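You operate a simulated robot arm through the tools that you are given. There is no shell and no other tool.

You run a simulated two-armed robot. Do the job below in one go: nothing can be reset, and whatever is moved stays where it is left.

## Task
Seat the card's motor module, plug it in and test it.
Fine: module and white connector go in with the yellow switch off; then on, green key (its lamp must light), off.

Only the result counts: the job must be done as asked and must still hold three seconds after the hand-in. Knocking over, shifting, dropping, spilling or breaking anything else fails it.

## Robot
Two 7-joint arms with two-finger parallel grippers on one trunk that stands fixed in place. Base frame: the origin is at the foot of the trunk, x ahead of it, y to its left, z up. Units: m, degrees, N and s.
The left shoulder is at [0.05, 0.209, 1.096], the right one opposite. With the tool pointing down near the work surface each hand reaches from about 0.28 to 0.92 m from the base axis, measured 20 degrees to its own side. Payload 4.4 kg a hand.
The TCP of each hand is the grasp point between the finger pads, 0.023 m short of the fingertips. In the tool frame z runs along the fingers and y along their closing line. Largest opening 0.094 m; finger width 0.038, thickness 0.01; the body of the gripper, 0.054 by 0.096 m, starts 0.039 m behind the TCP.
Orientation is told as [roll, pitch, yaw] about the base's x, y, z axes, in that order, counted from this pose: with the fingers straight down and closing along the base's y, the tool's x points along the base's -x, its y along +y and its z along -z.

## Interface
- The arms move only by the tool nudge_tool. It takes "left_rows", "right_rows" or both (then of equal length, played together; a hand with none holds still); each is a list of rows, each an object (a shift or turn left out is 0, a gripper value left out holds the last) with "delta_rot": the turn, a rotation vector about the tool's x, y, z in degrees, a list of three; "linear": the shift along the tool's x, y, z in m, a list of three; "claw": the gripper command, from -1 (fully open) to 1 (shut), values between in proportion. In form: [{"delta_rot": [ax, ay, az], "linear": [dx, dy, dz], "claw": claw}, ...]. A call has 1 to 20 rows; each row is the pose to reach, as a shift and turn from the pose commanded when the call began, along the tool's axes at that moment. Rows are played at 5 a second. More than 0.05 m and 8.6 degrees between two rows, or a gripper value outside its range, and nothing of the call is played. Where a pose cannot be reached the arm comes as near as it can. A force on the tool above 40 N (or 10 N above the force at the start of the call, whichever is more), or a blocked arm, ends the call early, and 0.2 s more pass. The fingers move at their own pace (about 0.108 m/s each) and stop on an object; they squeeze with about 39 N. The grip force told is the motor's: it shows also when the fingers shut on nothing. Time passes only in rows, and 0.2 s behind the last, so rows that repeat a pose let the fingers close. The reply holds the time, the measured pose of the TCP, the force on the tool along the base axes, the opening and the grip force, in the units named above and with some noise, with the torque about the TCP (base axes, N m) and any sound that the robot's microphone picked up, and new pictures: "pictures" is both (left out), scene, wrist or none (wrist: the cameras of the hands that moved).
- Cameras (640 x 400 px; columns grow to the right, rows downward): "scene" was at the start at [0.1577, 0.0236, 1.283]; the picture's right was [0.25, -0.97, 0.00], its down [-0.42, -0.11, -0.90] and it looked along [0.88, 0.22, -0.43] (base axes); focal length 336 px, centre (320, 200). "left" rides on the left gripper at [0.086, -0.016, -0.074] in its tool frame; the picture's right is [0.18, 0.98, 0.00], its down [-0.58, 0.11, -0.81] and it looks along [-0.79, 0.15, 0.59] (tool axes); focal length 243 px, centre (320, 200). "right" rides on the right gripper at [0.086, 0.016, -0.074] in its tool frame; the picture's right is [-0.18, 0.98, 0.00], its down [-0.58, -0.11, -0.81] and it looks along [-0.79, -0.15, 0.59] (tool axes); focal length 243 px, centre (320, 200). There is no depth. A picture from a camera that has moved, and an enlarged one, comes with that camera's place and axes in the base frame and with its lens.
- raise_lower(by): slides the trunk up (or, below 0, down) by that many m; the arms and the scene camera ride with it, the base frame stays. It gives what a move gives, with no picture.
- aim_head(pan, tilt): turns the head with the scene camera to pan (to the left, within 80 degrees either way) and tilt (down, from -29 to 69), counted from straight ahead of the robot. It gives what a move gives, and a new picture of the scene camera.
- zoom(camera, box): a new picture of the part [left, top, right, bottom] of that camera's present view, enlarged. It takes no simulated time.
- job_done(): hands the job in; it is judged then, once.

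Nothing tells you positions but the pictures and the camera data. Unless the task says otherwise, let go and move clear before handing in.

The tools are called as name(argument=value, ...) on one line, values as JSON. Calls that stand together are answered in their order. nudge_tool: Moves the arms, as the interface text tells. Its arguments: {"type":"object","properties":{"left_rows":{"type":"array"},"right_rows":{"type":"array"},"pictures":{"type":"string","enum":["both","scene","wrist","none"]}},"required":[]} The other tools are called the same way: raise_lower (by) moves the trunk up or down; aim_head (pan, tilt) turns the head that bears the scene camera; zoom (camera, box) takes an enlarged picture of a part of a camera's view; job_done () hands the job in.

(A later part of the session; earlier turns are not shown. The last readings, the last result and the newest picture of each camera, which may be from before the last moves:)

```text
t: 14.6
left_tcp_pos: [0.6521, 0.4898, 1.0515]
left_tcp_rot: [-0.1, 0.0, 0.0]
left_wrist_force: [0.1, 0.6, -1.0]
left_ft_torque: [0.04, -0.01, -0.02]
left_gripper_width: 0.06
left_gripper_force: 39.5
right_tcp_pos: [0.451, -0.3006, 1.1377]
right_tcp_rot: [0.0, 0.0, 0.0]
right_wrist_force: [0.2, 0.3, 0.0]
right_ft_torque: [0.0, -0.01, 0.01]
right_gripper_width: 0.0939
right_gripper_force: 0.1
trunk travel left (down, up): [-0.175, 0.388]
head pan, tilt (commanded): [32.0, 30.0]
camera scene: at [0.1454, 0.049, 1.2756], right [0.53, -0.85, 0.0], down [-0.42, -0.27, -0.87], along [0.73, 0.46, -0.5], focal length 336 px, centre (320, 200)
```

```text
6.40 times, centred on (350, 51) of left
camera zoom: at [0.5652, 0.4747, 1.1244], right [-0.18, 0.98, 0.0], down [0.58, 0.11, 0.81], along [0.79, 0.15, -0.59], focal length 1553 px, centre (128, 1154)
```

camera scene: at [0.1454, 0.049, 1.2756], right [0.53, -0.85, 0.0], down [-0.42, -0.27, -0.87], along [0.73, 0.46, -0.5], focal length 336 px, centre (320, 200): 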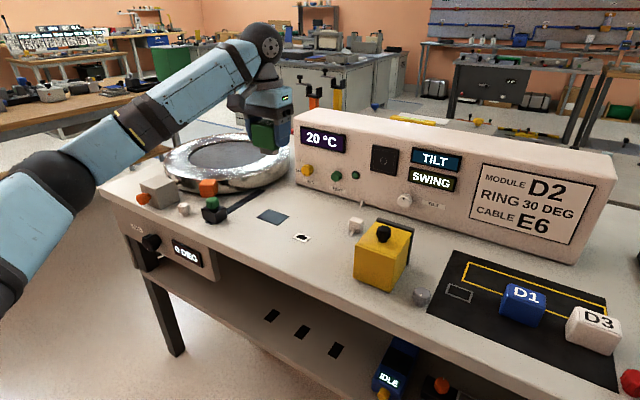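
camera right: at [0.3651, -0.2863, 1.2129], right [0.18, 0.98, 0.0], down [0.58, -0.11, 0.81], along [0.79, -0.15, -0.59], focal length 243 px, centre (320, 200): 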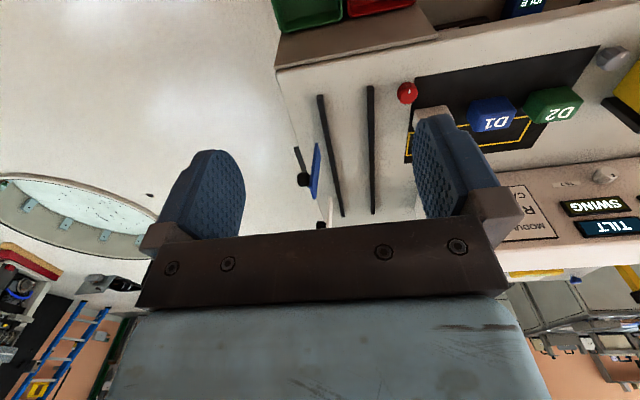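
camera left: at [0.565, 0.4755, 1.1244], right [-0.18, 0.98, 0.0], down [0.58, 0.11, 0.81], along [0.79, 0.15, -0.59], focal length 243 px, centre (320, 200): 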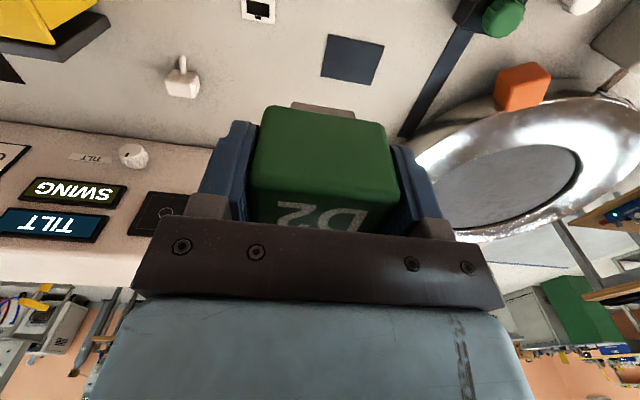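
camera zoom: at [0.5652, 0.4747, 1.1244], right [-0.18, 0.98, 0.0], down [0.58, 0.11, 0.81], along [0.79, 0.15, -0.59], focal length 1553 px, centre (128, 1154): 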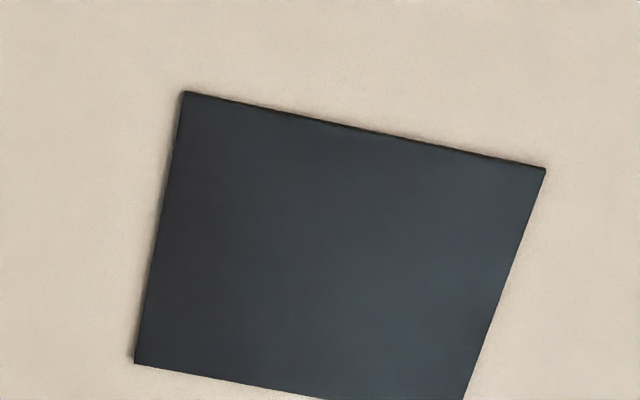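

The pad is the only place near the socket and switch that matches the module, but it looks like a thin plate. I'll zoom in hard on its edges to see whether it's fixed or a loose cover over a slot.

zoom(camera="scene", box=[254, 204, 294, 229])

zoom(camera="left", box=[315, 28, 355, 53])

zoom(camera="left", box=[350, 60, 390, 85])

zoom(camera="scene", box=[244, 110, 300, 145])

zoom(camera="scene", box=[360, 130, 424, 170])

```text
16.00 times, centred on (274, 216) of scene
camera zoom: at [0.1454, 0.049, 1.2756], right [0.53, -0.85, 0.0], down [-0.42, -0.27, -0.87], along [0.73, 0.46, -0.5], focal length 5370 px, centre (1056, -64)
```

zoom: 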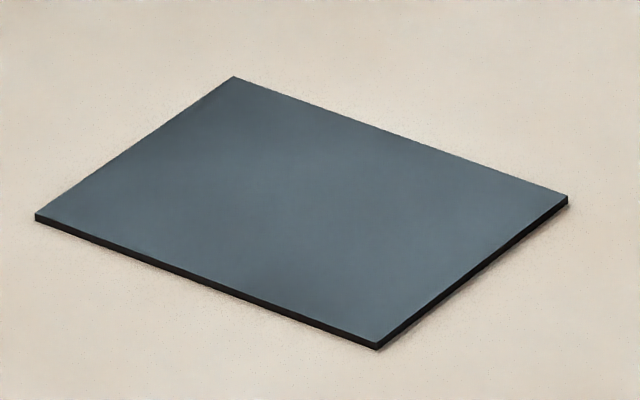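

```text
16.00 times, centred on (335, 40) of left
camera zoom: at [0.5652, 0.4747, 1.1244], right [-0.18, 0.98, 0.0], down [0.58, 0.11, 0.81], along [0.79, 0.15, -0.59], focal length 3882 px, centre (80, 2752)
```

zoom: 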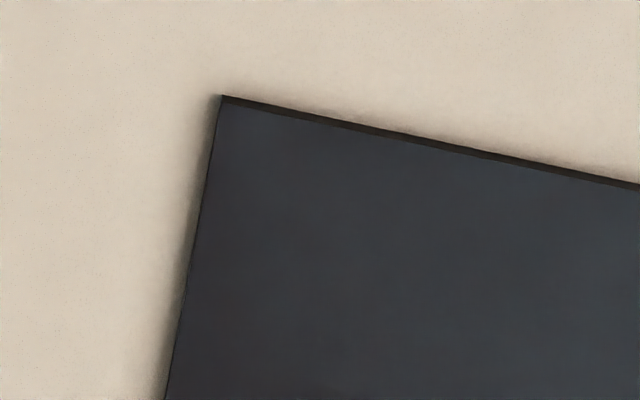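

```text
16.00 times, centred on (370, 72) of left
camera zoom: at [0.5652, 0.4747, 1.1244], right [-0.18, 0.98, 0.0], down [0.58, 0.11, 0.81], along [0.79, 0.15, -0.59], focal length 3882 px, centre (-480, 2240)
```

zoom: 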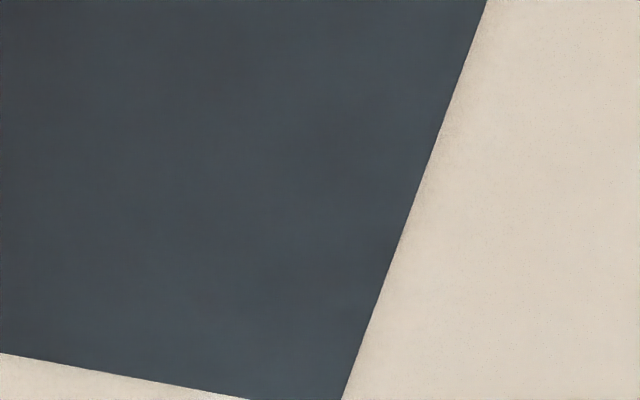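

```text
11.43 times, centred on (272, 128) of scene
camera zoom: at [0.1454, 0.049, 1.2756], right [0.53, -0.85, 0.0], down [-0.42, -0.27, -0.87], along [0.73, 0.46, -0.5], focal length 3836 px, centre (869, 1029)
```

zoom: 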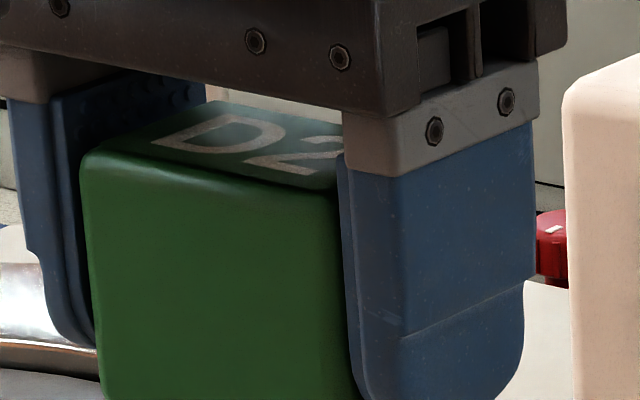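

```text
10.00 times, centred on (392, 150) of scene
camera zoom: at [0.1454, 0.049, 1.2756], right [0.53, -0.85, 0.0], down [-0.42, -0.27, -0.87], along [0.73, 0.46, -0.5], focal length 3356 px, centre (-400, 700)
```

zoom: 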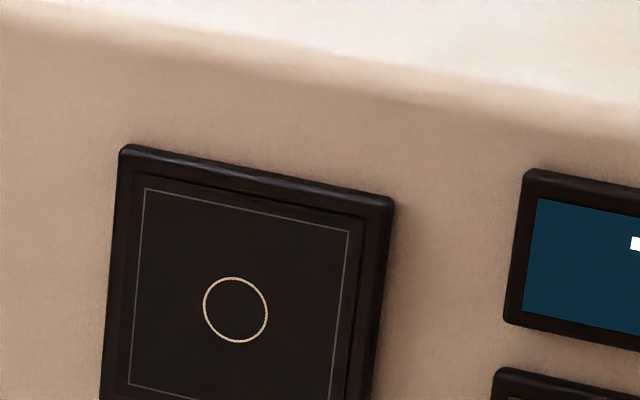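

The plate is solid and about 2 mm thick, with no visible opening. Before deciding, I'll check the rest of the bench for another slot of the right size: the ring interior, the right-hand side, and the shelf.

zoom(camera="left", box=[380, 60, 640, 260])

aim_head(pan=-10, tilt=45)

```text
2.00 times, centred on (510, 160) of left
camera zoom: at [0.5652, 0.4747, 1.1244], right [-0.18, 0.98, 0.0], down [0.58, 0.11, 0.81], along [0.79, 0.15, -0.59], focal length 485 px, centre (-60, 280)
```

zoom: 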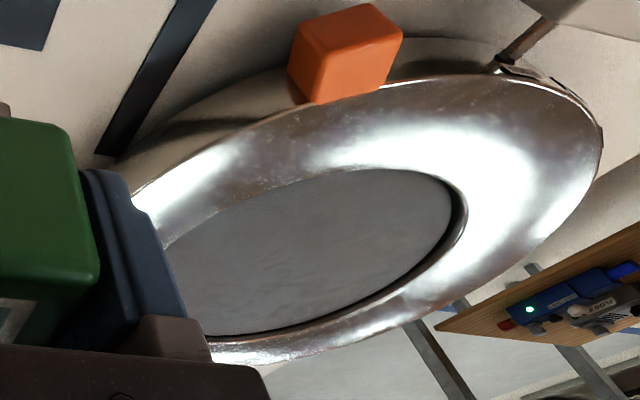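

```text
t: 15.7
left_tcp_pos: [0.651, 0.4891, 1.0509]
left_tcp_rot: [0.0, 0.0, 0.1]
left_wrist_force: [-0.7, 0.0, -2.7]
left_ft_torque: [0.0, 0.02, 0.01]
left_gripper_width: 0.0595
left_gripper_force: 39.1
right_tcp_pos: [0.45, -0.3027, 1.1389]
right_tcp_rot: [0.1, 0.1, 0.0]
right_wrist_force: [0.4, 0.8, 1.0]
right_ft_torque: [0.04, 0.04, 0.03]
right_gripper_width: 0.0941
right_gripper_force: 0.1
trunk travel left (down, up): [-0.175, 0.388]
head pan, tilt (commanded): [-10.0, 45.0]
camera scene: at [0.1488, -0.0131, 1.2531], right [-0.17, -0.98, 0.0], down [-0.7, 0.12, -0.71], along [0.7, -0.12, -0.71], focal length 336 px, centre (320, 200)
```

scene: 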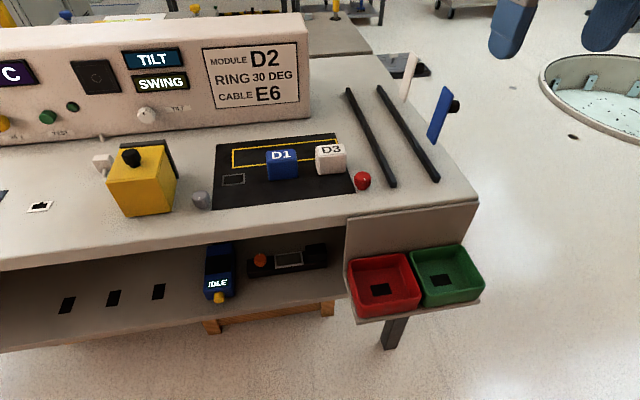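

zoom(camera="scene", box=[205, 120, 365, 220])

zoom(camera="scene", box=[340, 40, 500, 140])

zoom(camera="scene", box=[190, 230, 350, 330])

zoom(camera="scene", box=[340, 240, 500, 340])

zoom(camera="scene", box=[80, 120, 240, 220])

```text
4.00 times, centred on (285, 170) of scene
camera zoom: at [0.1488, -0.0131, 1.2531], right [-0.17, -0.98, 0.0], down [-0.7, 0.12, -0.71], along [0.7, -0.12, -0.71], focal length 1342 px, centre (460, 320)
```

zoom: 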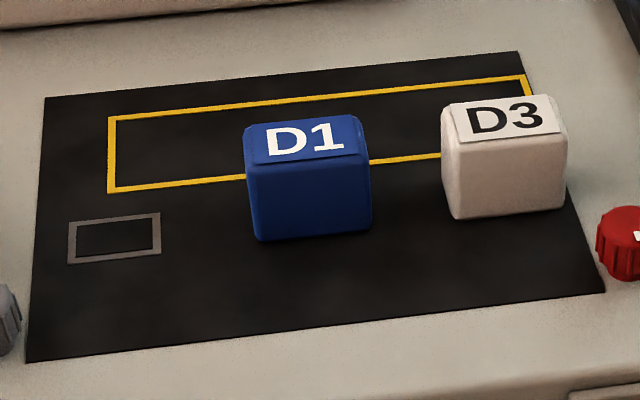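

```text
4.00 times, centred on (420, 90) of scene
camera zoom: at [0.1488, -0.0131, 1.2531], right [-0.17, -0.98, 0.0], down [-0.7, 0.12, -0.71], along [0.7, -0.12, -0.71], focal length 1342 px, centre (-80, 640)
```

zoom: 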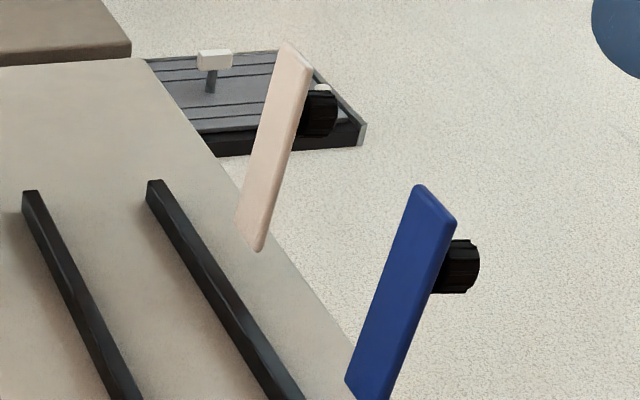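

```text
4.00 times, centred on (270, 280) of scene
camera zoom: at [0.1488, -0.0131, 1.2531], right [-0.17, -0.98, 0.0], down [-0.7, 0.12, -0.71], along [0.7, -0.12, -0.71], focal length 1342 px, centre (520, -120)
```

zoom: 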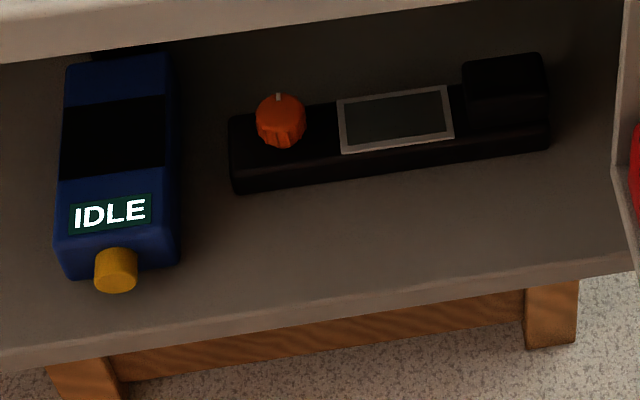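

```text
4.00 times, centred on (420, 290) of scene
camera zoom: at [0.1488, -0.0131, 1.2531], right [-0.17, -0.98, 0.0], down [-0.7, 0.12, -0.71], along [0.7, -0.12, -0.71], focal length 1342 px, centre (-80, -160)
```

zoom: 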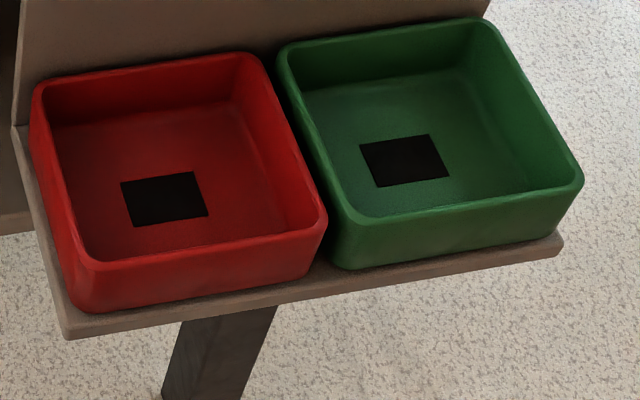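

```text
4.00 times, centred on (160, 170) of scene
camera zoom: at [0.1488, -0.0131, 1.2531], right [-0.17, -0.98, 0.0], down [-0.7, 0.12, -0.71], along [0.7, -0.12, -0.71], focal length 1342 px, centre (960, 320)
```

zoom: 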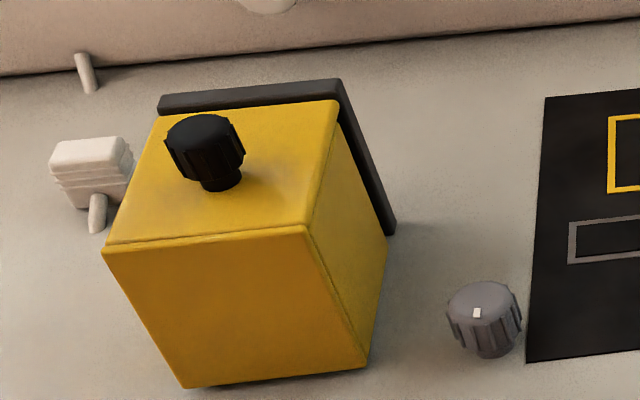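

I can't see another slot for the foot, so I want to know whether it went down into the tray or just stood on it. I'll measure the module's body and foot while it's in the hand.

aim_head(pan=34, tilt=32)

zoom(camera="scene", box=[200, 70, 328, 150])

zoom(camera="scene", box=[300, 180, 428, 260])

```text
t: 16.8
left_tcp_pos: [0.651, 0.4896, 1.0504]
left_tcp_rot: [0.1, 0.0, 0.0]
left_wrist_force: [0.4, 1.4, -2.4]
left_ft_torque: [-0.01, 0.0, 0.03]
left_gripper_width: 0.0599
left_gripper_force: 38.7
right_tcp_pos: [0.4495, -0.3006, 1.139]
right_tcp_rot: [0.0, -0.1, 0.1]
right_wrist_force: [0.2, 0.2, 0.2]
right_ft_torque: [0.05, 0.05, 0.0]
right_gripper_width: 0.0941
right_gripper_force: 0.0
trunk travel left (down, up): [-0.175, 0.388]
head pan, tilt (commanded): [34.0, 32.0]
camera scene: at [0.143, 0.051, 1.2725], right [0.56, -0.83, 0.0], down [-0.44, -0.3, -0.85], along [0.7, 0.47, -0.53], focal length 336 px, centre (320, 200)
```

scene: 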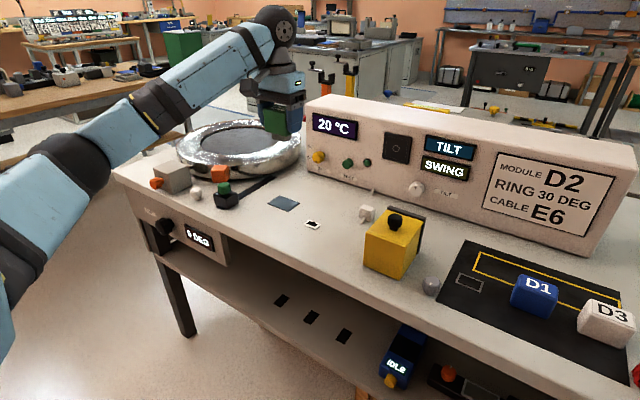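

```text
5.00 times, centred on (264, 110) of scene
camera zoom: at [0.143, 0.051, 1.2725], right [0.56, -0.83, 0.0], down [-0.44, -0.3, -0.85], along [0.7, 0.47, -0.53], focal length 1678 px, centre (600, 650)
```

zoom: 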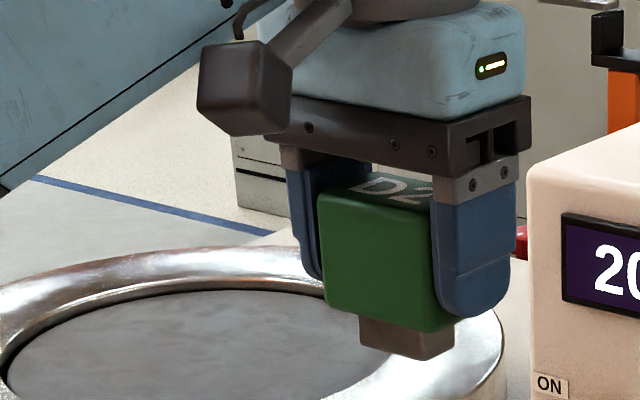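

```text
5.00 times, centred on (364, 220) of scene
camera zoom: at [0.143, 0.051, 1.2725], right [0.56, -0.83, 0.0], down [-0.44, -0.3, -0.85], along [0.7, 0.47, -0.53], focal length 1678 px, centre (100, 100)
```

zoom: 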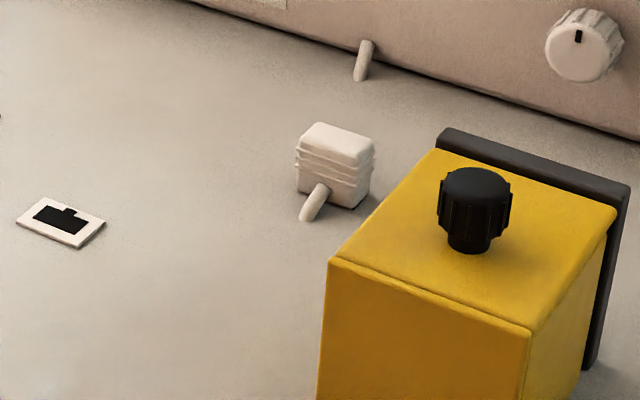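

The body is about 50 mm tall with a foot about 13 mm deep, and the modules sit flush on the tray, so the foot does need a recess. I'll hover D2 over the centre of the pad and check alignment, then lower it gently to see whether the pad gives way or stops the foot.

nudge_tool(left_rows=[{"linear": [-0.012, 0.012, 0.025], "claw": 1}, {"linear": [-0.025, 0.025, 0.055]}, {"linear": [-0.037, 0.037, 0.085]}, {"linear": [-0.049, 0.05, 0.115]}, {"linear": [-0.049, 0.05, 0.14]}, {"linear": [-0.049, 0.05, 0.15]}, {"linear": [-0.049, 0.05, 0.15]}], pictures="both")

zoom(camera="scene", box=[220, 130, 348, 210])

zoom(camera="left", box=[220, 40, 420, 165])

```text
t: 18.4
left_tcp_pos: [0.7011, 0.541, 0.9001]
left_tcp_rot: [0.1, 0.1, 0.1]
left_wrist_force: [0.6, 0.2, -3.2]
left_ft_torque: [-0.01, -0.01, 0.0]
left_gripper_width: 0.0601
left_gripper_force: 39.5
right_tcp_pos: [0.4491, -0.3027, 1.1403]
right_tcp_rot: [0.0, -0.1, 0.1]
right_wrist_force: [0.5, -0.5, -0.7]
right_ft_torque: [-0.03, -0.04, -0.02]
right_gripper_width: 0.0939
right_gripper_force: 0.0
trunk travel left (down, up): [-0.175, 0.388]
head pan, tilt (commanded): [34.0, 32.0]
camera scene: at [0.143, 0.0511, 1.2725], right [0.56, -0.83, 0.0], down [-0.44, -0.3, -0.85], along [0.7, 0.47, -0.53], focal length 336 px, centre (320, 200)
camera left: at [0.6143, 0.5249, 0.9735], right [-0.18, 0.98, 0.0], down [0.58, 0.11, 0.81], along [0.79, 0.15, -0.59], focal length 243 px, centre (320, 200)
```

scene: 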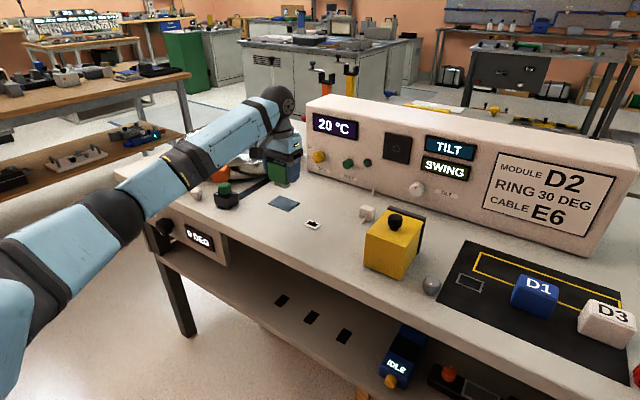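
left: 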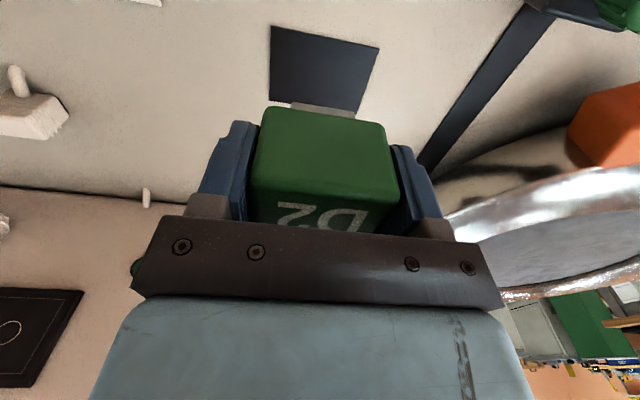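

```text
5.00 times, centred on (284, 170) of scene
camera zoom: at [0.143, 0.0511, 1.2725], right [0.56, -0.83, 0.0], down [-0.44, -0.3, -0.85], along [0.7, 0.47, -0.53], focal length 1678 px, centre (500, 350)
```

zoom: 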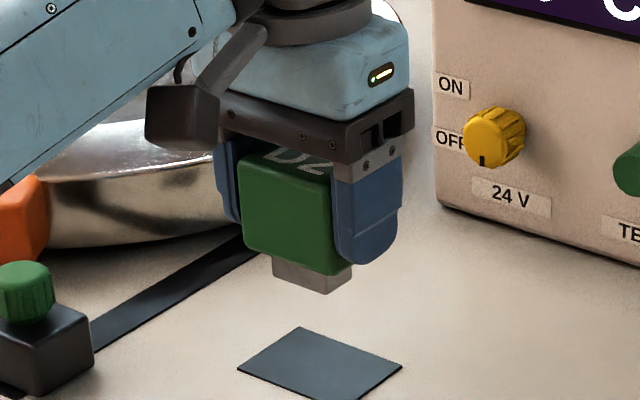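

```text
3.20 times, centred on (320, 102) of left
camera zoom: at [0.6143, 0.5249, 0.9735], right [-0.18, 0.98, 0.0], down [0.58, 0.11, 0.81], along [0.79, 0.15, -0.59], focal length 776 px, centre (320, 512)
```

zoom: 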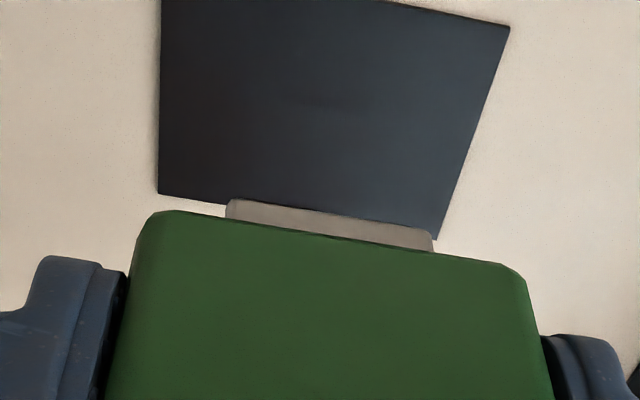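

D2 is centred over the pad. I'll lower it slowly and watch for contact.

nudge_tool(left_rows=[{"linear": [0, 0, 0.02]}, {"linear": [0, 0, 0.035]}, {"linear": [0, 0, 0.045]}, {"linear": [0, 0, 0.05]}, {"linear": [0, 0, 0.052]}, {"linear": [0, 0, 0.054]}, {"linear": [0, 0, 0.056]}, {"linear": [0, 0, 0.058]}], pictures="both")

zoom(camera="scene", box=[230, 150, 326, 210])

```text
t: 20.2
left_tcp_pos: [0.7011, 0.5405, 0.8411]
left_tcp_rot: [-0.1, 0.0, 0.0]
left_wrist_force: [16.9, 1.6, -1.0]
left_ft_torque: [0.2, -1.29, -0.01]
left_gripper_width: 0.0599
left_gripper_force: 39.1
right_tcp_pos: [0.4517, -0.3026, 1.1389]
right_tcp_rot: [0.0, 0.2, 0.0]
right_wrist_force: [0.8, 0.3, 0.2]
right_ft_torque: [0.01, 0.0, 0.0]
right_gripper_width: 0.094
right_gripper_force: 0.0
trunk travel left (down, up): [-0.175, 0.388]
head pan, tilt (commanded): [34.0, 32.0]
camera scene: at [0.1442, 0.0512, 1.2724], right [0.56, -0.83, 0.0], down [-0.44, -0.3, -0.85], along [0.7, 0.47, -0.53], focal length 336 px, centre (320, 200)
camera left: at [0.6149, 0.5246, 0.9153], right [-0.18, 0.98, 0.0], down [0.58, 0.11, 0.81], along [0.79, 0.15, -0.59], focal length 243 px, centre (320, 200)
```

scene: 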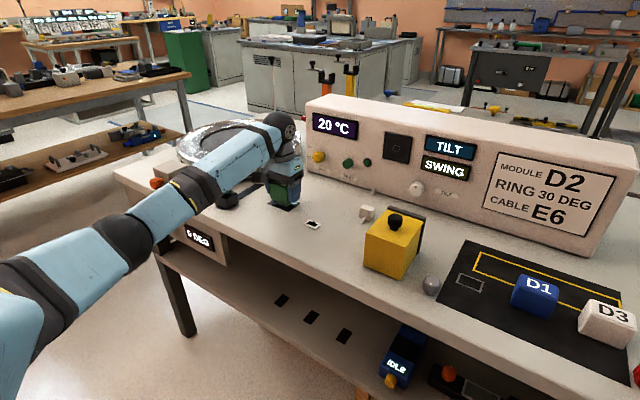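
left: 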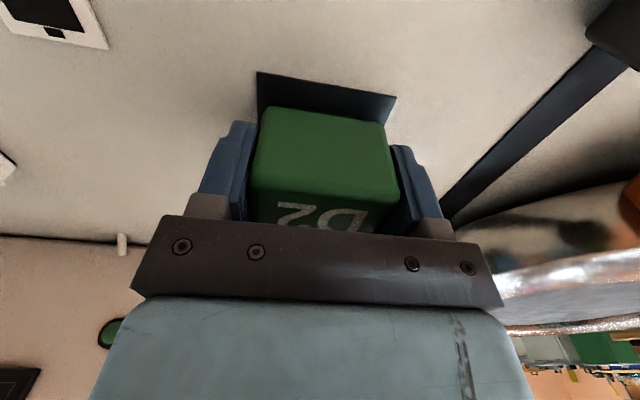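

```text
6.67 times, centred on (278, 180) of scene
camera zoom: at [0.1442, 0.0512, 1.2724], right [0.56, -0.83, 0.0], down [-0.44, -0.3, -0.85], along [0.7, 0.47, -0.53], focal length 2237 px, centre (600, 333)
```

zoom: 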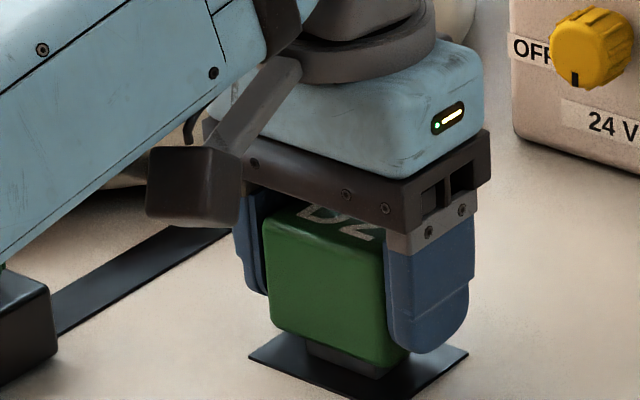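

The foot seems to be going into the pad rather than stopping on it, with a sideways force of about 17 N in +x. I'll look closely before doing anything else.

zoom(camera="left", box=[240, 60, 410, 166])

zoom(camera="scene", box=[262, 190, 310, 220])

```text
3.76 times, centred on (325, 113) of left
camera zoom: at [0.6149, 0.5246, 0.9153], right [-0.18, 0.98, 0.0], down [0.58, 0.11, 0.81], along [0.79, 0.15, -0.59], focal length 913 px, centre (301, 528)
```

zoom: 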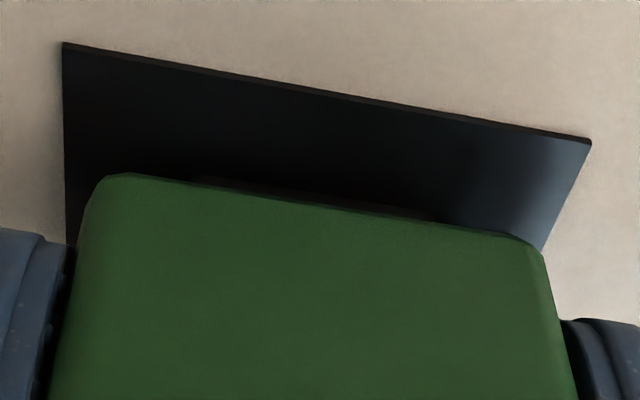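

```text
13.33 times, centred on (286, 205) of scene
camera zoom: at [0.1442, 0.0512, 1.2724], right [0.56, -0.83, 0.0], down [-0.44, -0.3, -0.85], along [0.7, 0.47, -0.53], focal length 4475 px, centre (773, 133)
```

zoom: 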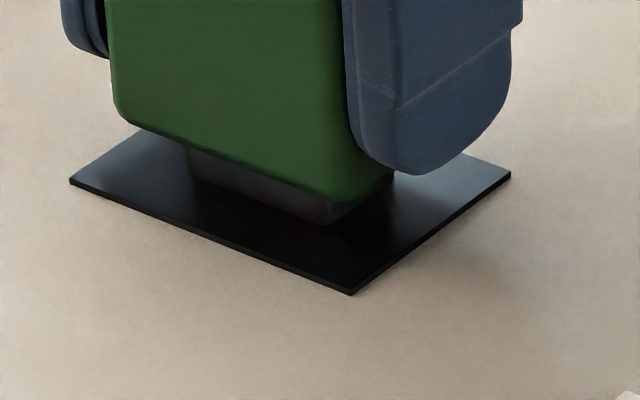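

The foot has sunk about 6 mm into the pad without slipping in the fingers, so there is a slot hidden under the pad surface. The force says the slot is slightly further in +x, so I'll ease that way in small steps.

nudge_tool(left_rows=[{"linear": [-0.0005, 0, 0]}, {"linear": [-0.001, 0, 0]}, {"linear": [-0.001, 0, 0]}], pictures="none")

```text
t: 21.0
left_tcp_pos: [0.7012, 0.5403, 0.8405]
left_tcp_rot: [0.0, 0.1, 0.0]
left_wrist_force: [10.0, -1.6, 0.0]
left_ft_torque: [0.06, -1.13, 0.03]
left_gripper_width: 0.0597
left_gripper_force: 39.0
right_tcp_pos: [0.451, -0.3024, 1.1397]
right_tcp_rot: [-0.1, 0.0, 0.0]
right_wrist_force: [0.4, -0.2, -0.9]
right_ft_torque: [0.01, 0.02, 0.02]
right_gripper_width: 0.0939
right_gripper_force: 0.0
trunk travel left (down, up): [-0.175, 0.388]
head pan, tilt (commanded): [34.0, 32.0]
```

nudge_tool(left_rows=[{"linear": [-0.0005, 0, 0]}, {"linear": [-0.001, 0, 0]}, {"linear": [-0.0015, 0, 0]}, {"linear": [-0.0015, 0, 0]}], pictures="none")

```text
t: 22.0
left_tcp_pos: [0.7013, 0.5401, 0.8415]
left_tcp_rot: [0.0, 0.1, 0.0]
left_wrist_force: [-19.5, -7.4, -4.0]
left_ft_torque: [-0.29, -0.11, -0.02]
left_gripper_width: 0.0597
left_gripper_force: 38.7
right_tcp_pos: [0.4487, -0.3007, 1.1406]
right_tcp_rot: [0.0, -0.1, -0.1]
right_wrist_force: [-0.7, 0.1, 0.7]
right_ft_torque: [-0.02, -0.03, 0.01]
right_gripper_width: 0.0941
right_gripper_force: 0.0
trunk travel left (down, up): [-0.175, 0.388]
head pan, tilt (commanded): [34.0, 32.0]
```

The slot is tight: the force reversed, so the true x is between the last two positions. I'll back off 0.8 mm and push down gently.

nudge_tool(left_rows=[{"linear": [0.0004, -0.0003, 0]}, {"linear": [0.0008, -0.0004, 0]}, {"linear": [0.0008, -0.0004, 0]}], pictures="none")

nudge_tool(left_rows=[{"linear": [0, 0, 0.001]}, {"linear": [0, 0, 0.002]}, {"linear": [0, 0, 0.003]}, {"linear": [0, 0, 0.004]}, {"linear": [0, 0, 0.004]}], pictures="none")

```text
t: 22.8
left_tcp_pos: [0.7007, 0.5398, 0.8416]
left_tcp_rot: [0.0, 0.0, 0.1]
left_wrist_force: [-17.1, -3.1, -3.5]
left_ft_torque: [-0.1, 0.78, -0.04]
left_gripper_width: 0.0596
left_gripper_force: 38.7
right_tcp_pos: [0.4491, -0.3018, 1.138]
right_tcp_rot: [0.0, -0.1, -0.1]
right_wrist_force: [-0.3, 0.5, -0.4]
right_ft_torque: [0.01, -0.03, 0.03]
right_gripper_width: 0.0939
right_gripper_force: 0.1
trunk travel left (down, up): [-0.175, 0.388]
head pan, tilt (commanded): [34.0, 32.0]
```

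```text
t: 24.0
left_tcp_pos: [0.7008, 0.5403, 0.8372]
left_tcp_rot: [0.1, -0.1, 0.1]
left_wrist_force: [-11.2, 1.1, -2.5]
left_ft_torque: [0.09, 0.53, -0.01]
left_gripper_width: 0.0597
left_gripper_force: 38.8
right_tcp_pos: [0.4488, -0.3017, 1.1393]
right_tcp_rot: [-0.1, 0.0, 0.1]
right_wrist_force: [-0.5, -0.4, 0.6]
right_ft_torque: [-0.03, 0.02, 0.0]
right_gripper_width: 0.094
right_gripper_force: 0.1
trunk travel left (down, up): [-0.175, 0.388]
head pan, tilt (commanded): [34.0, 32.0]
```

It's going in. I'll relieve a bit more x and continue down.

nudge_tool(left_rows=[{"linear": [0.0005, 0, 0]}, {"linear": [0.0006, 0, 0.001]}, {"linear": [0.0006, 0, 0.002]}, {"linear": [0.0006, 0, 0.003]}, {"linear": [0.0006, 0, 0.004]}, {"linear": [0.0006, 0, 0.005]}, {"linear": [0.0006, 0, 0.005]}], pictures="both")

zoom(camera="scene", box=[246, 170, 326, 220])

```text
t: 25.6
left_tcp_pos: [0.7015, 0.5404, 0.8329]
left_tcp_rot: [0.1, 0.0, 0.0]
left_wrist_force: [-3.2, 3.5, -0.2]
left_ft_torque: [0.23, 0.13, -0.05]
left_gripper_width: 0.06
left_gripper_force: 39.0
right_tcp_pos: [0.4494, -0.3017, 1.1392]
right_tcp_rot: [0.0, 0.0, 0.1]
right_wrist_force: [-0.2, -0.3, -0.1]
right_ft_torque: [0.01, 0.0, -0.01]
right_gripper_width: 0.0942
right_gripper_force: 0.1
trunk travel left (down, up): [-0.175, 0.388]
head pan, tilt (commanded): [34.0, 32.0]
camera scene: at [0.1425, 0.0513, 1.2726], right [0.56, -0.83, 0.0], down [-0.44, -0.3, -0.85], along [0.7, 0.47, -0.53], focal length 336 px, centre (320, 200)
camera left: at [0.6149, 0.5246, 0.907], right [-0.18, 0.98, 0.0], down [0.58, 0.11, 0.81], along [0.79, 0.15, -0.59], focal length 243 px, centre (320, 200)
```

scene: 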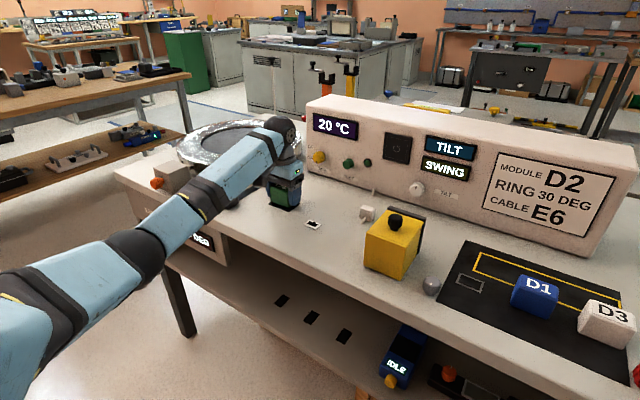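
left: 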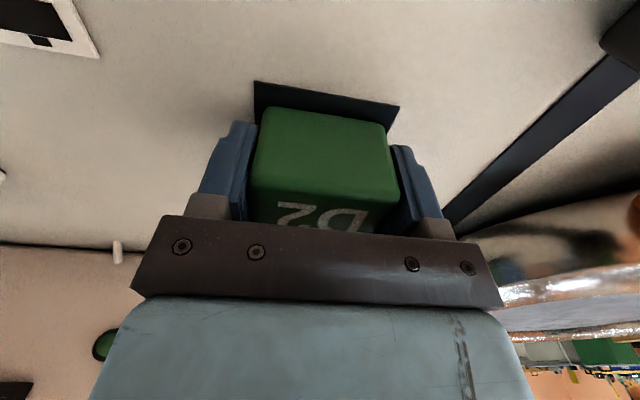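

```text
8.00 times, centred on (286, 195) of scene
camera zoom: at [0.1425, 0.0513, 1.2726], right [0.56, -0.83, 0.0], down [-0.44, -0.3, -0.85], along [0.7, 0.47, -0.53], focal length 2685 px, centre (592, 240)
```

zoom: 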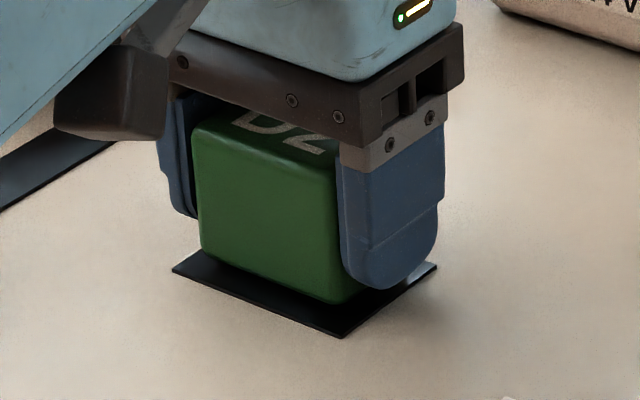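

Nearly seated, with TCP z at 0.833 and no resistance yet. I'll keep pressing in small steps until it bottoms out.

nudge_tool(left_rows=[{"linear": [0, 0, 0.0007]}, {"linear": [0, 0, 0.0014]}, {"linear": [0, 0, 0.0021]}, {"linear": [0, 0, 0.0028]}, {"linear": [0, 0, 0.0028]}], pictures="none")

```text
t: 26.8
left_tcp_pos: [0.7019, 0.5398, 0.8306]
left_tcp_rot: [-0.1, -0.1, -0.1]
left_wrist_force: [-0.6, 6.2, 3.0]
left_ft_torque: [0.26, 0.0, 0.01]
left_gripper_width: 0.0602
left_gripper_force: 38.5
right_tcp_pos: [0.4494, -0.3014, 1.1398]
right_tcp_rot: [-0.1, 0.0, 0.0]
right_wrist_force: [0.7, -1.2, 0.2]
right_ft_torque: [-0.01, 0.0, -0.01]
right_gripper_width: 0.0937
right_gripper_force: 0.0
trunk travel left (down, up): [-0.175, 0.388]
head pan, tilt (commanded): [34.0, 32.0]
```

nudge_tool(left_rows=[{"linear": [0, 0.0003, 0.0007]}, {"linear": [0, 0.0003, 0.0014]}, {"linear": [0, 0.0003, 0.0021]}, {"linear": [0, 0.0003, 0.0028]}, {"linear": [0, 0.0003, 0.0028]}], pictures="none")

```text
t: 28.0
left_tcp_pos: [0.7016, 0.5395, 0.8287]
left_tcp_rot: [0.1, -0.2, 0.0]
left_wrist_force: [10.5, 7.2, 17.0]
left_ft_torque: [-0.25, 0.82, -0.09]
left_gripper_width: 0.0596
left_gripper_force: 38.7
right_tcp_pos: [0.4498, -0.3022, 1.1401]
right_tcp_rot: [0.0, -0.1, 0.0]
right_wrist_force: [-0.5, 0.7, 0.2]
right_ft_torque: [0.01, 0.02, 0.04]
right_gripper_width: 0.094
right_gripper_force: 0.0
trunk travel left (down, up): [-0.175, 0.388]
head pan, tilt (commanded): [34.0, 32.0]
```

nudge_tool(left_rows=[{"linear": [0, 0, 0.0007]}, {"linear": [0, 0, 0.0014]}, {"linear": [0, 0, 0.0014]}], pictures="both")

zoom(camera="scene", box=[246, 170, 326, 220])

zoom(camera="left", box=[230, 70, 410, 182])

```text
t: 28.9
left_tcp_pos: [0.7023, 0.5398, 0.8293]
left_tcp_rot: [0.0, -0.3, 0.0]
left_wrist_force: [-4.5, -0.1, 8.5]
left_ft_torque: [-0.27, 1.35, -0.12]
left_gripper_width: 0.0598
left_gripper_force: 38.8
right_tcp_pos: [0.4488, -0.3013, 1.1388]
right_tcp_rot: [0.1, 0.0, 0.0]
right_wrist_force: [0.7, 0.0, -0.1]
right_ft_torque: [0.01, 0.01, -0.01]
right_gripper_width: 0.094
right_gripper_force: 0.1
trunk travel left (down, up): [-0.175, 0.388]
head pan, tilt (commanded): [34.0, 32.0]
stopped in row 3 (left hand): the force on the tool passed its limit at 41 N (the readings are from after the stop); the commanded pose is now the measured one
camera scene: at [0.1414, 0.05, 1.2724], right [0.56, -0.83, 0.0], down [-0.44, -0.3, -0.85], along [0.7, 0.47, -0.53], focal length 336 px, centre (320, 200)
camera left: at [0.6143, 0.5244, 0.903], right [-0.18, 0.98, 0.0], down [0.58, 0.11, 0.81], along [0.8, 0.15, -0.59], focal length 243 px, centre (320, 200)
```

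scene: 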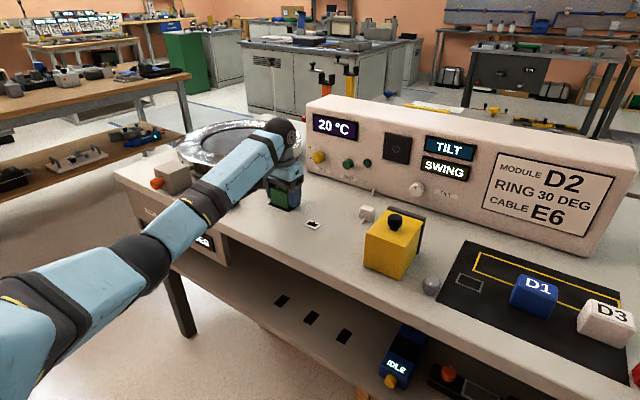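
left: 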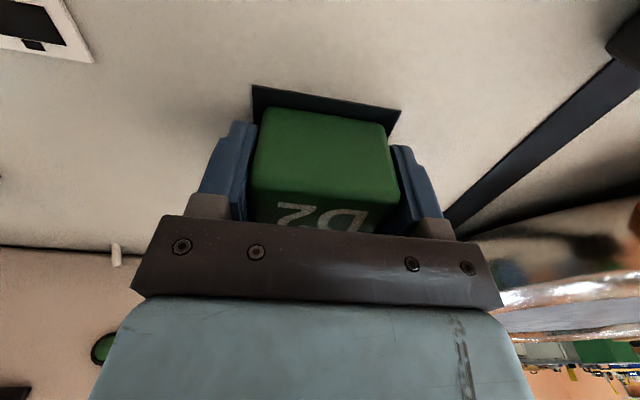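

```text
8.00 times, centred on (286, 195) of scene
camera zoom: at [0.1414, 0.05, 1.2724], right [0.56, -0.83, 0.0], down [-0.44, -0.3, -0.85], along [0.7, 0.47, -0.53], focal length 2685 px, centre (592, 240)
```

zoom: 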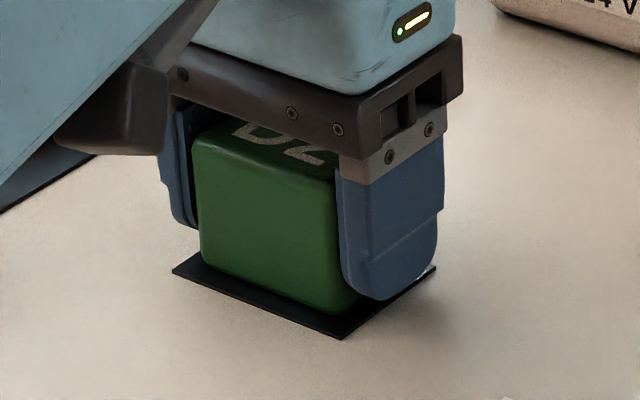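

```text
3.56 times, centred on (320, 126) of left
camera zoom: at [0.6143, 0.5244, 0.903], right [-0.18, 0.98, 0.0], down [0.58, 0.11, 0.81], along [0.8, 0.15, -0.59], focal length 863 px, centre (320, 463)
```

zoom: 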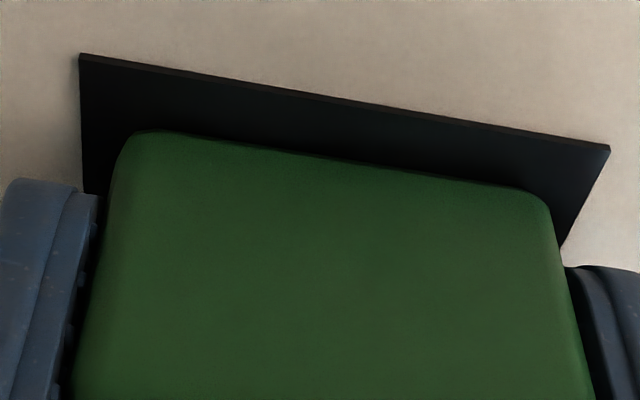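

D2 bottomed out at 41 N and is flush with the pad. I'll open the fingers slightly, lift off, and check it.

nudge_tool(left_rows=[{"claw": -0.6}, {"claw": -0.6}, {"claw": -0.6}], pictures="none")

nudge_tool(left_rows=[{"linear": [0, 0, -0.01]}, {"linear": [0, 0, -0.03]}, {"linear": [0, 0, -0.06]}, {"linear": [0, 0, -0.1]}, {"linear": [0.03, 0, -0.14]}, {"linear": [0.06, 0, -0.16]}, {"linear": [0.06, 0, -0.16]}], pictures="both")

zoom(camera="scene", box=[246, 170, 326, 220])

zoom(camera="left", box=[270, 30, 430, 130])

```text
t: 29.7
left_tcp_pos: [0.7014, 0.5404, 0.8285]
left_tcp_rot: [0.1, -0.2, 0.1]
left_wrist_force: [-0.2, 0.2, -0.1]
left_ft_torque: [0.01, -0.04, 0.0]
left_gripper_width: 0.0752
left_gripper_force: 0.0
right_tcp_pos: [0.4493, -0.3017, 1.1391]
right_tcp_rot: [-0.1, 0.0, -0.1]
right_wrist_force: [-0.2, -0.3, -0.1]
right_ft_torque: [-0.03, 0.0, 0.01]
right_gripper_width: 0.0937
right_gripper_force: 0.0
trunk travel left (down, up): [-0.175, 0.388]
head pan, tilt (commanded): [34.0, 32.0]
```

```text
t: 31.3
left_tcp_pos: [0.6419, 0.5393, 0.9873]
left_tcp_rot: [0.1, -0.2, 0.1]
left_wrist_force: [-0.3, 0.2, 0.0]
left_ft_torque: [0.02, 0.01, 0.0]
left_gripper_width: 0.0753
left_gripper_force: 0.0
right_tcp_pos: [0.4488, -0.3015, 1.139]
right_tcp_rot: [-0.1, -0.1, -0.1]
right_wrist_force: [0.0, -0.3, 0.5]
right_ft_torque: [0.0, 0.01, 0.0]
right_gripper_width: 0.0942
right_gripper_force: 0.1
trunk travel left (down, up): [-0.175, 0.388]
head pan, tilt (commanded): [34.0, 32.0]
camera scene: at [0.143, 0.051, 1.2725], right [0.56, -0.83, 0.0], down [-0.44, -0.3, -0.85], along [0.7, 0.47, -0.53], focal length 336 px, centre (320, 200)
camera left: at [0.5553, 0.5251, 1.0606], right [-0.19, 0.98, 0.0], down [0.58, 0.11, 0.81], along [0.79, 0.15, -0.59], focal length 243 px, centre (320, 200)
```

scene: 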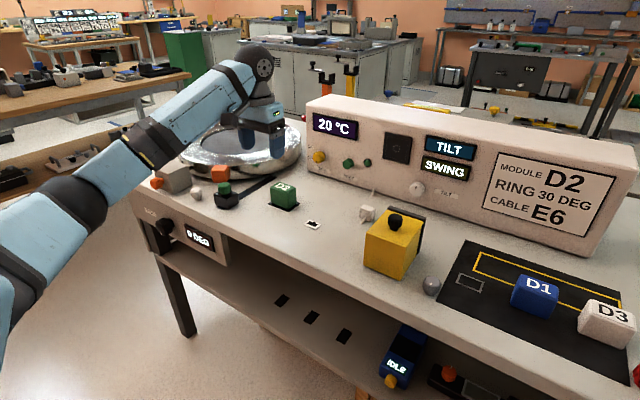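
left: 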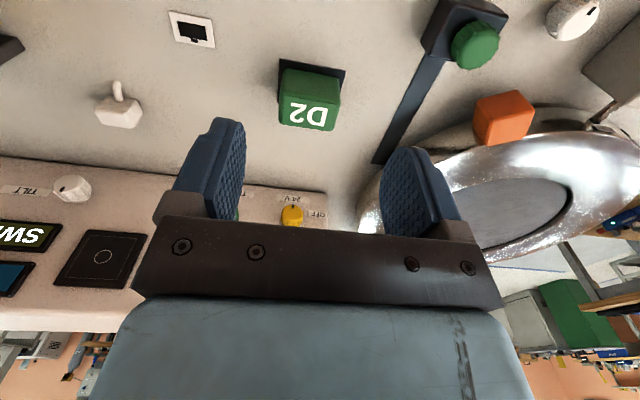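

```text
8.00 times, centred on (286, 195) of scene
camera zoom: at [0.143, 0.051, 1.2725], right [0.56, -0.83, 0.0], down [-0.44, -0.3, -0.85], along [0.7, 0.47, -0.53], focal length 2685 px, centre (592, 240)
```

zoom: 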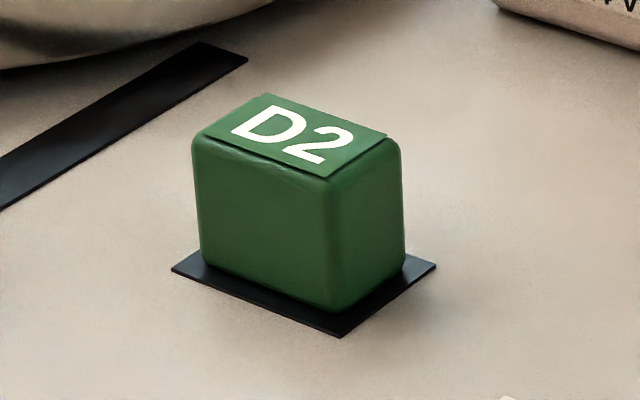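

```text
4.00 times, centred on (350, 80) of left
camera zoom: at [0.5553, 0.5251, 1.0606], right [-0.19, 0.98, 0.0], down [0.58, 0.11, 0.81], along [0.79, 0.15, -0.59], focal length 970 px, centre (200, 680)
```

zoom: 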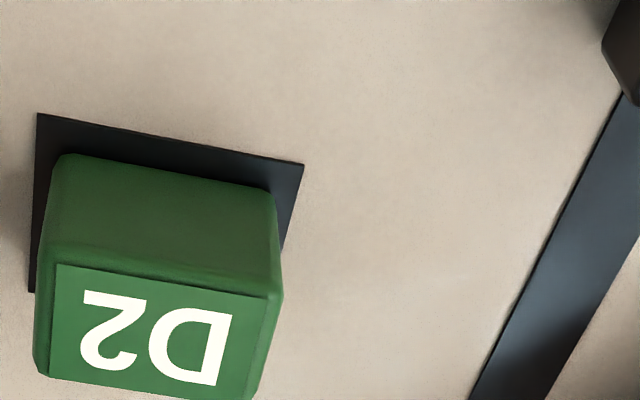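

D2 is seated flush on the pad. Next is the white connector, so I'll inspect it and its far side closely.

zoom(camera="scene", box=[350, 196, 390, 221])

zoom(camera="left", box=[85, 70, 149, 110])

zoom(camera="left", box=[160, 5, 224, 45])

zoom(camera="right", box=[500, 0, 640, 88])

```text
16.00 times, centred on (370, 208) of scene
camera zoom: at [0.143, 0.051, 1.2725], right [0.56, -0.83, 0.0], down [-0.44, -0.3, -0.85], along [0.7, 0.47, -0.53], focal length 5370 px, centre (-480, 64)
```

zoom: 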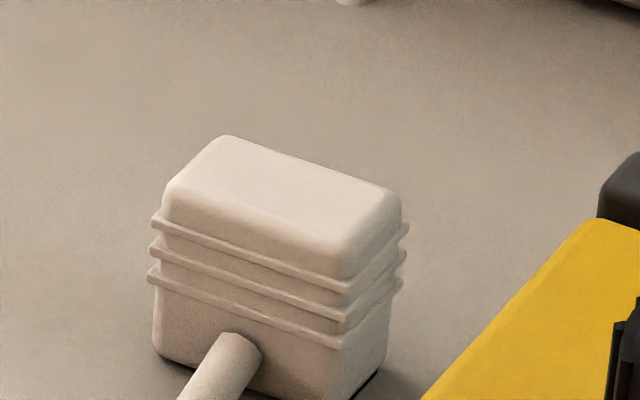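

```text
10.00 times, centred on (117, 90) of left
camera zoom: at [0.5553, 0.5251, 1.0606], right [-0.19, 0.98, 0.0], down [0.58, 0.11, 0.81], along [0.79, 0.15, -0.59], focal length 2426 px, centre (2350, 1300)
```

zoom: 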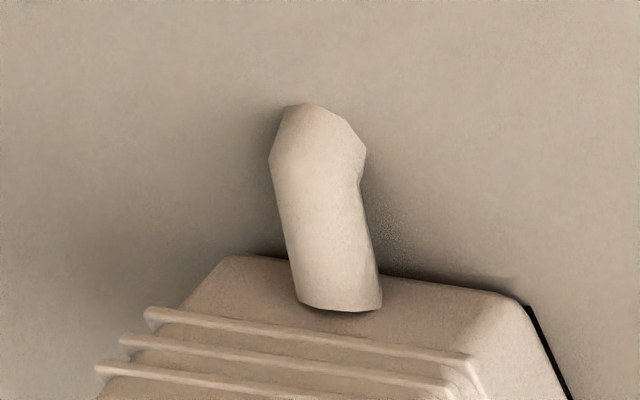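

```text
10.00 times, centred on (192, 25) of left
camera zoom: at [0.5553, 0.5251, 1.0606], right [-0.19, 0.98, 0.0], down [0.58, 0.11, 0.81], along [0.79, 0.15, -0.59], focal length 2426 px, centre (1600, 1950)
```

zoom: 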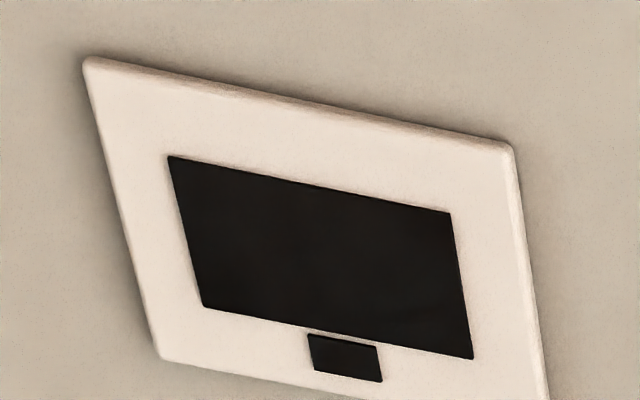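

```text
4.55 times, centred on (570, 44) of right
camera zoom: at [0.3657, -0.2854, 1.2129], right [0.18, 0.98, 0.0], down [0.58, -0.11, 0.81], along [0.79, -0.15, -0.59], focal length 1103 px, centre (-816, 909)
```

zoom: 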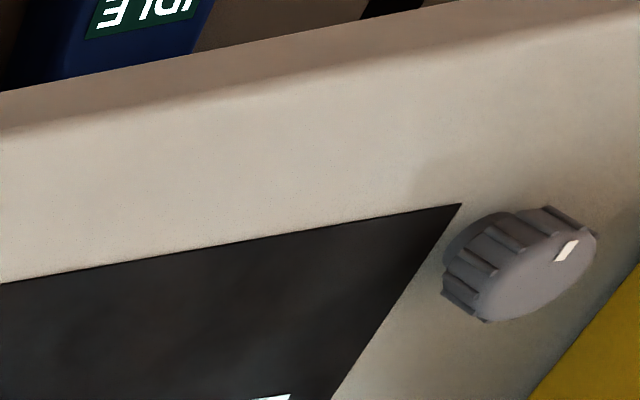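

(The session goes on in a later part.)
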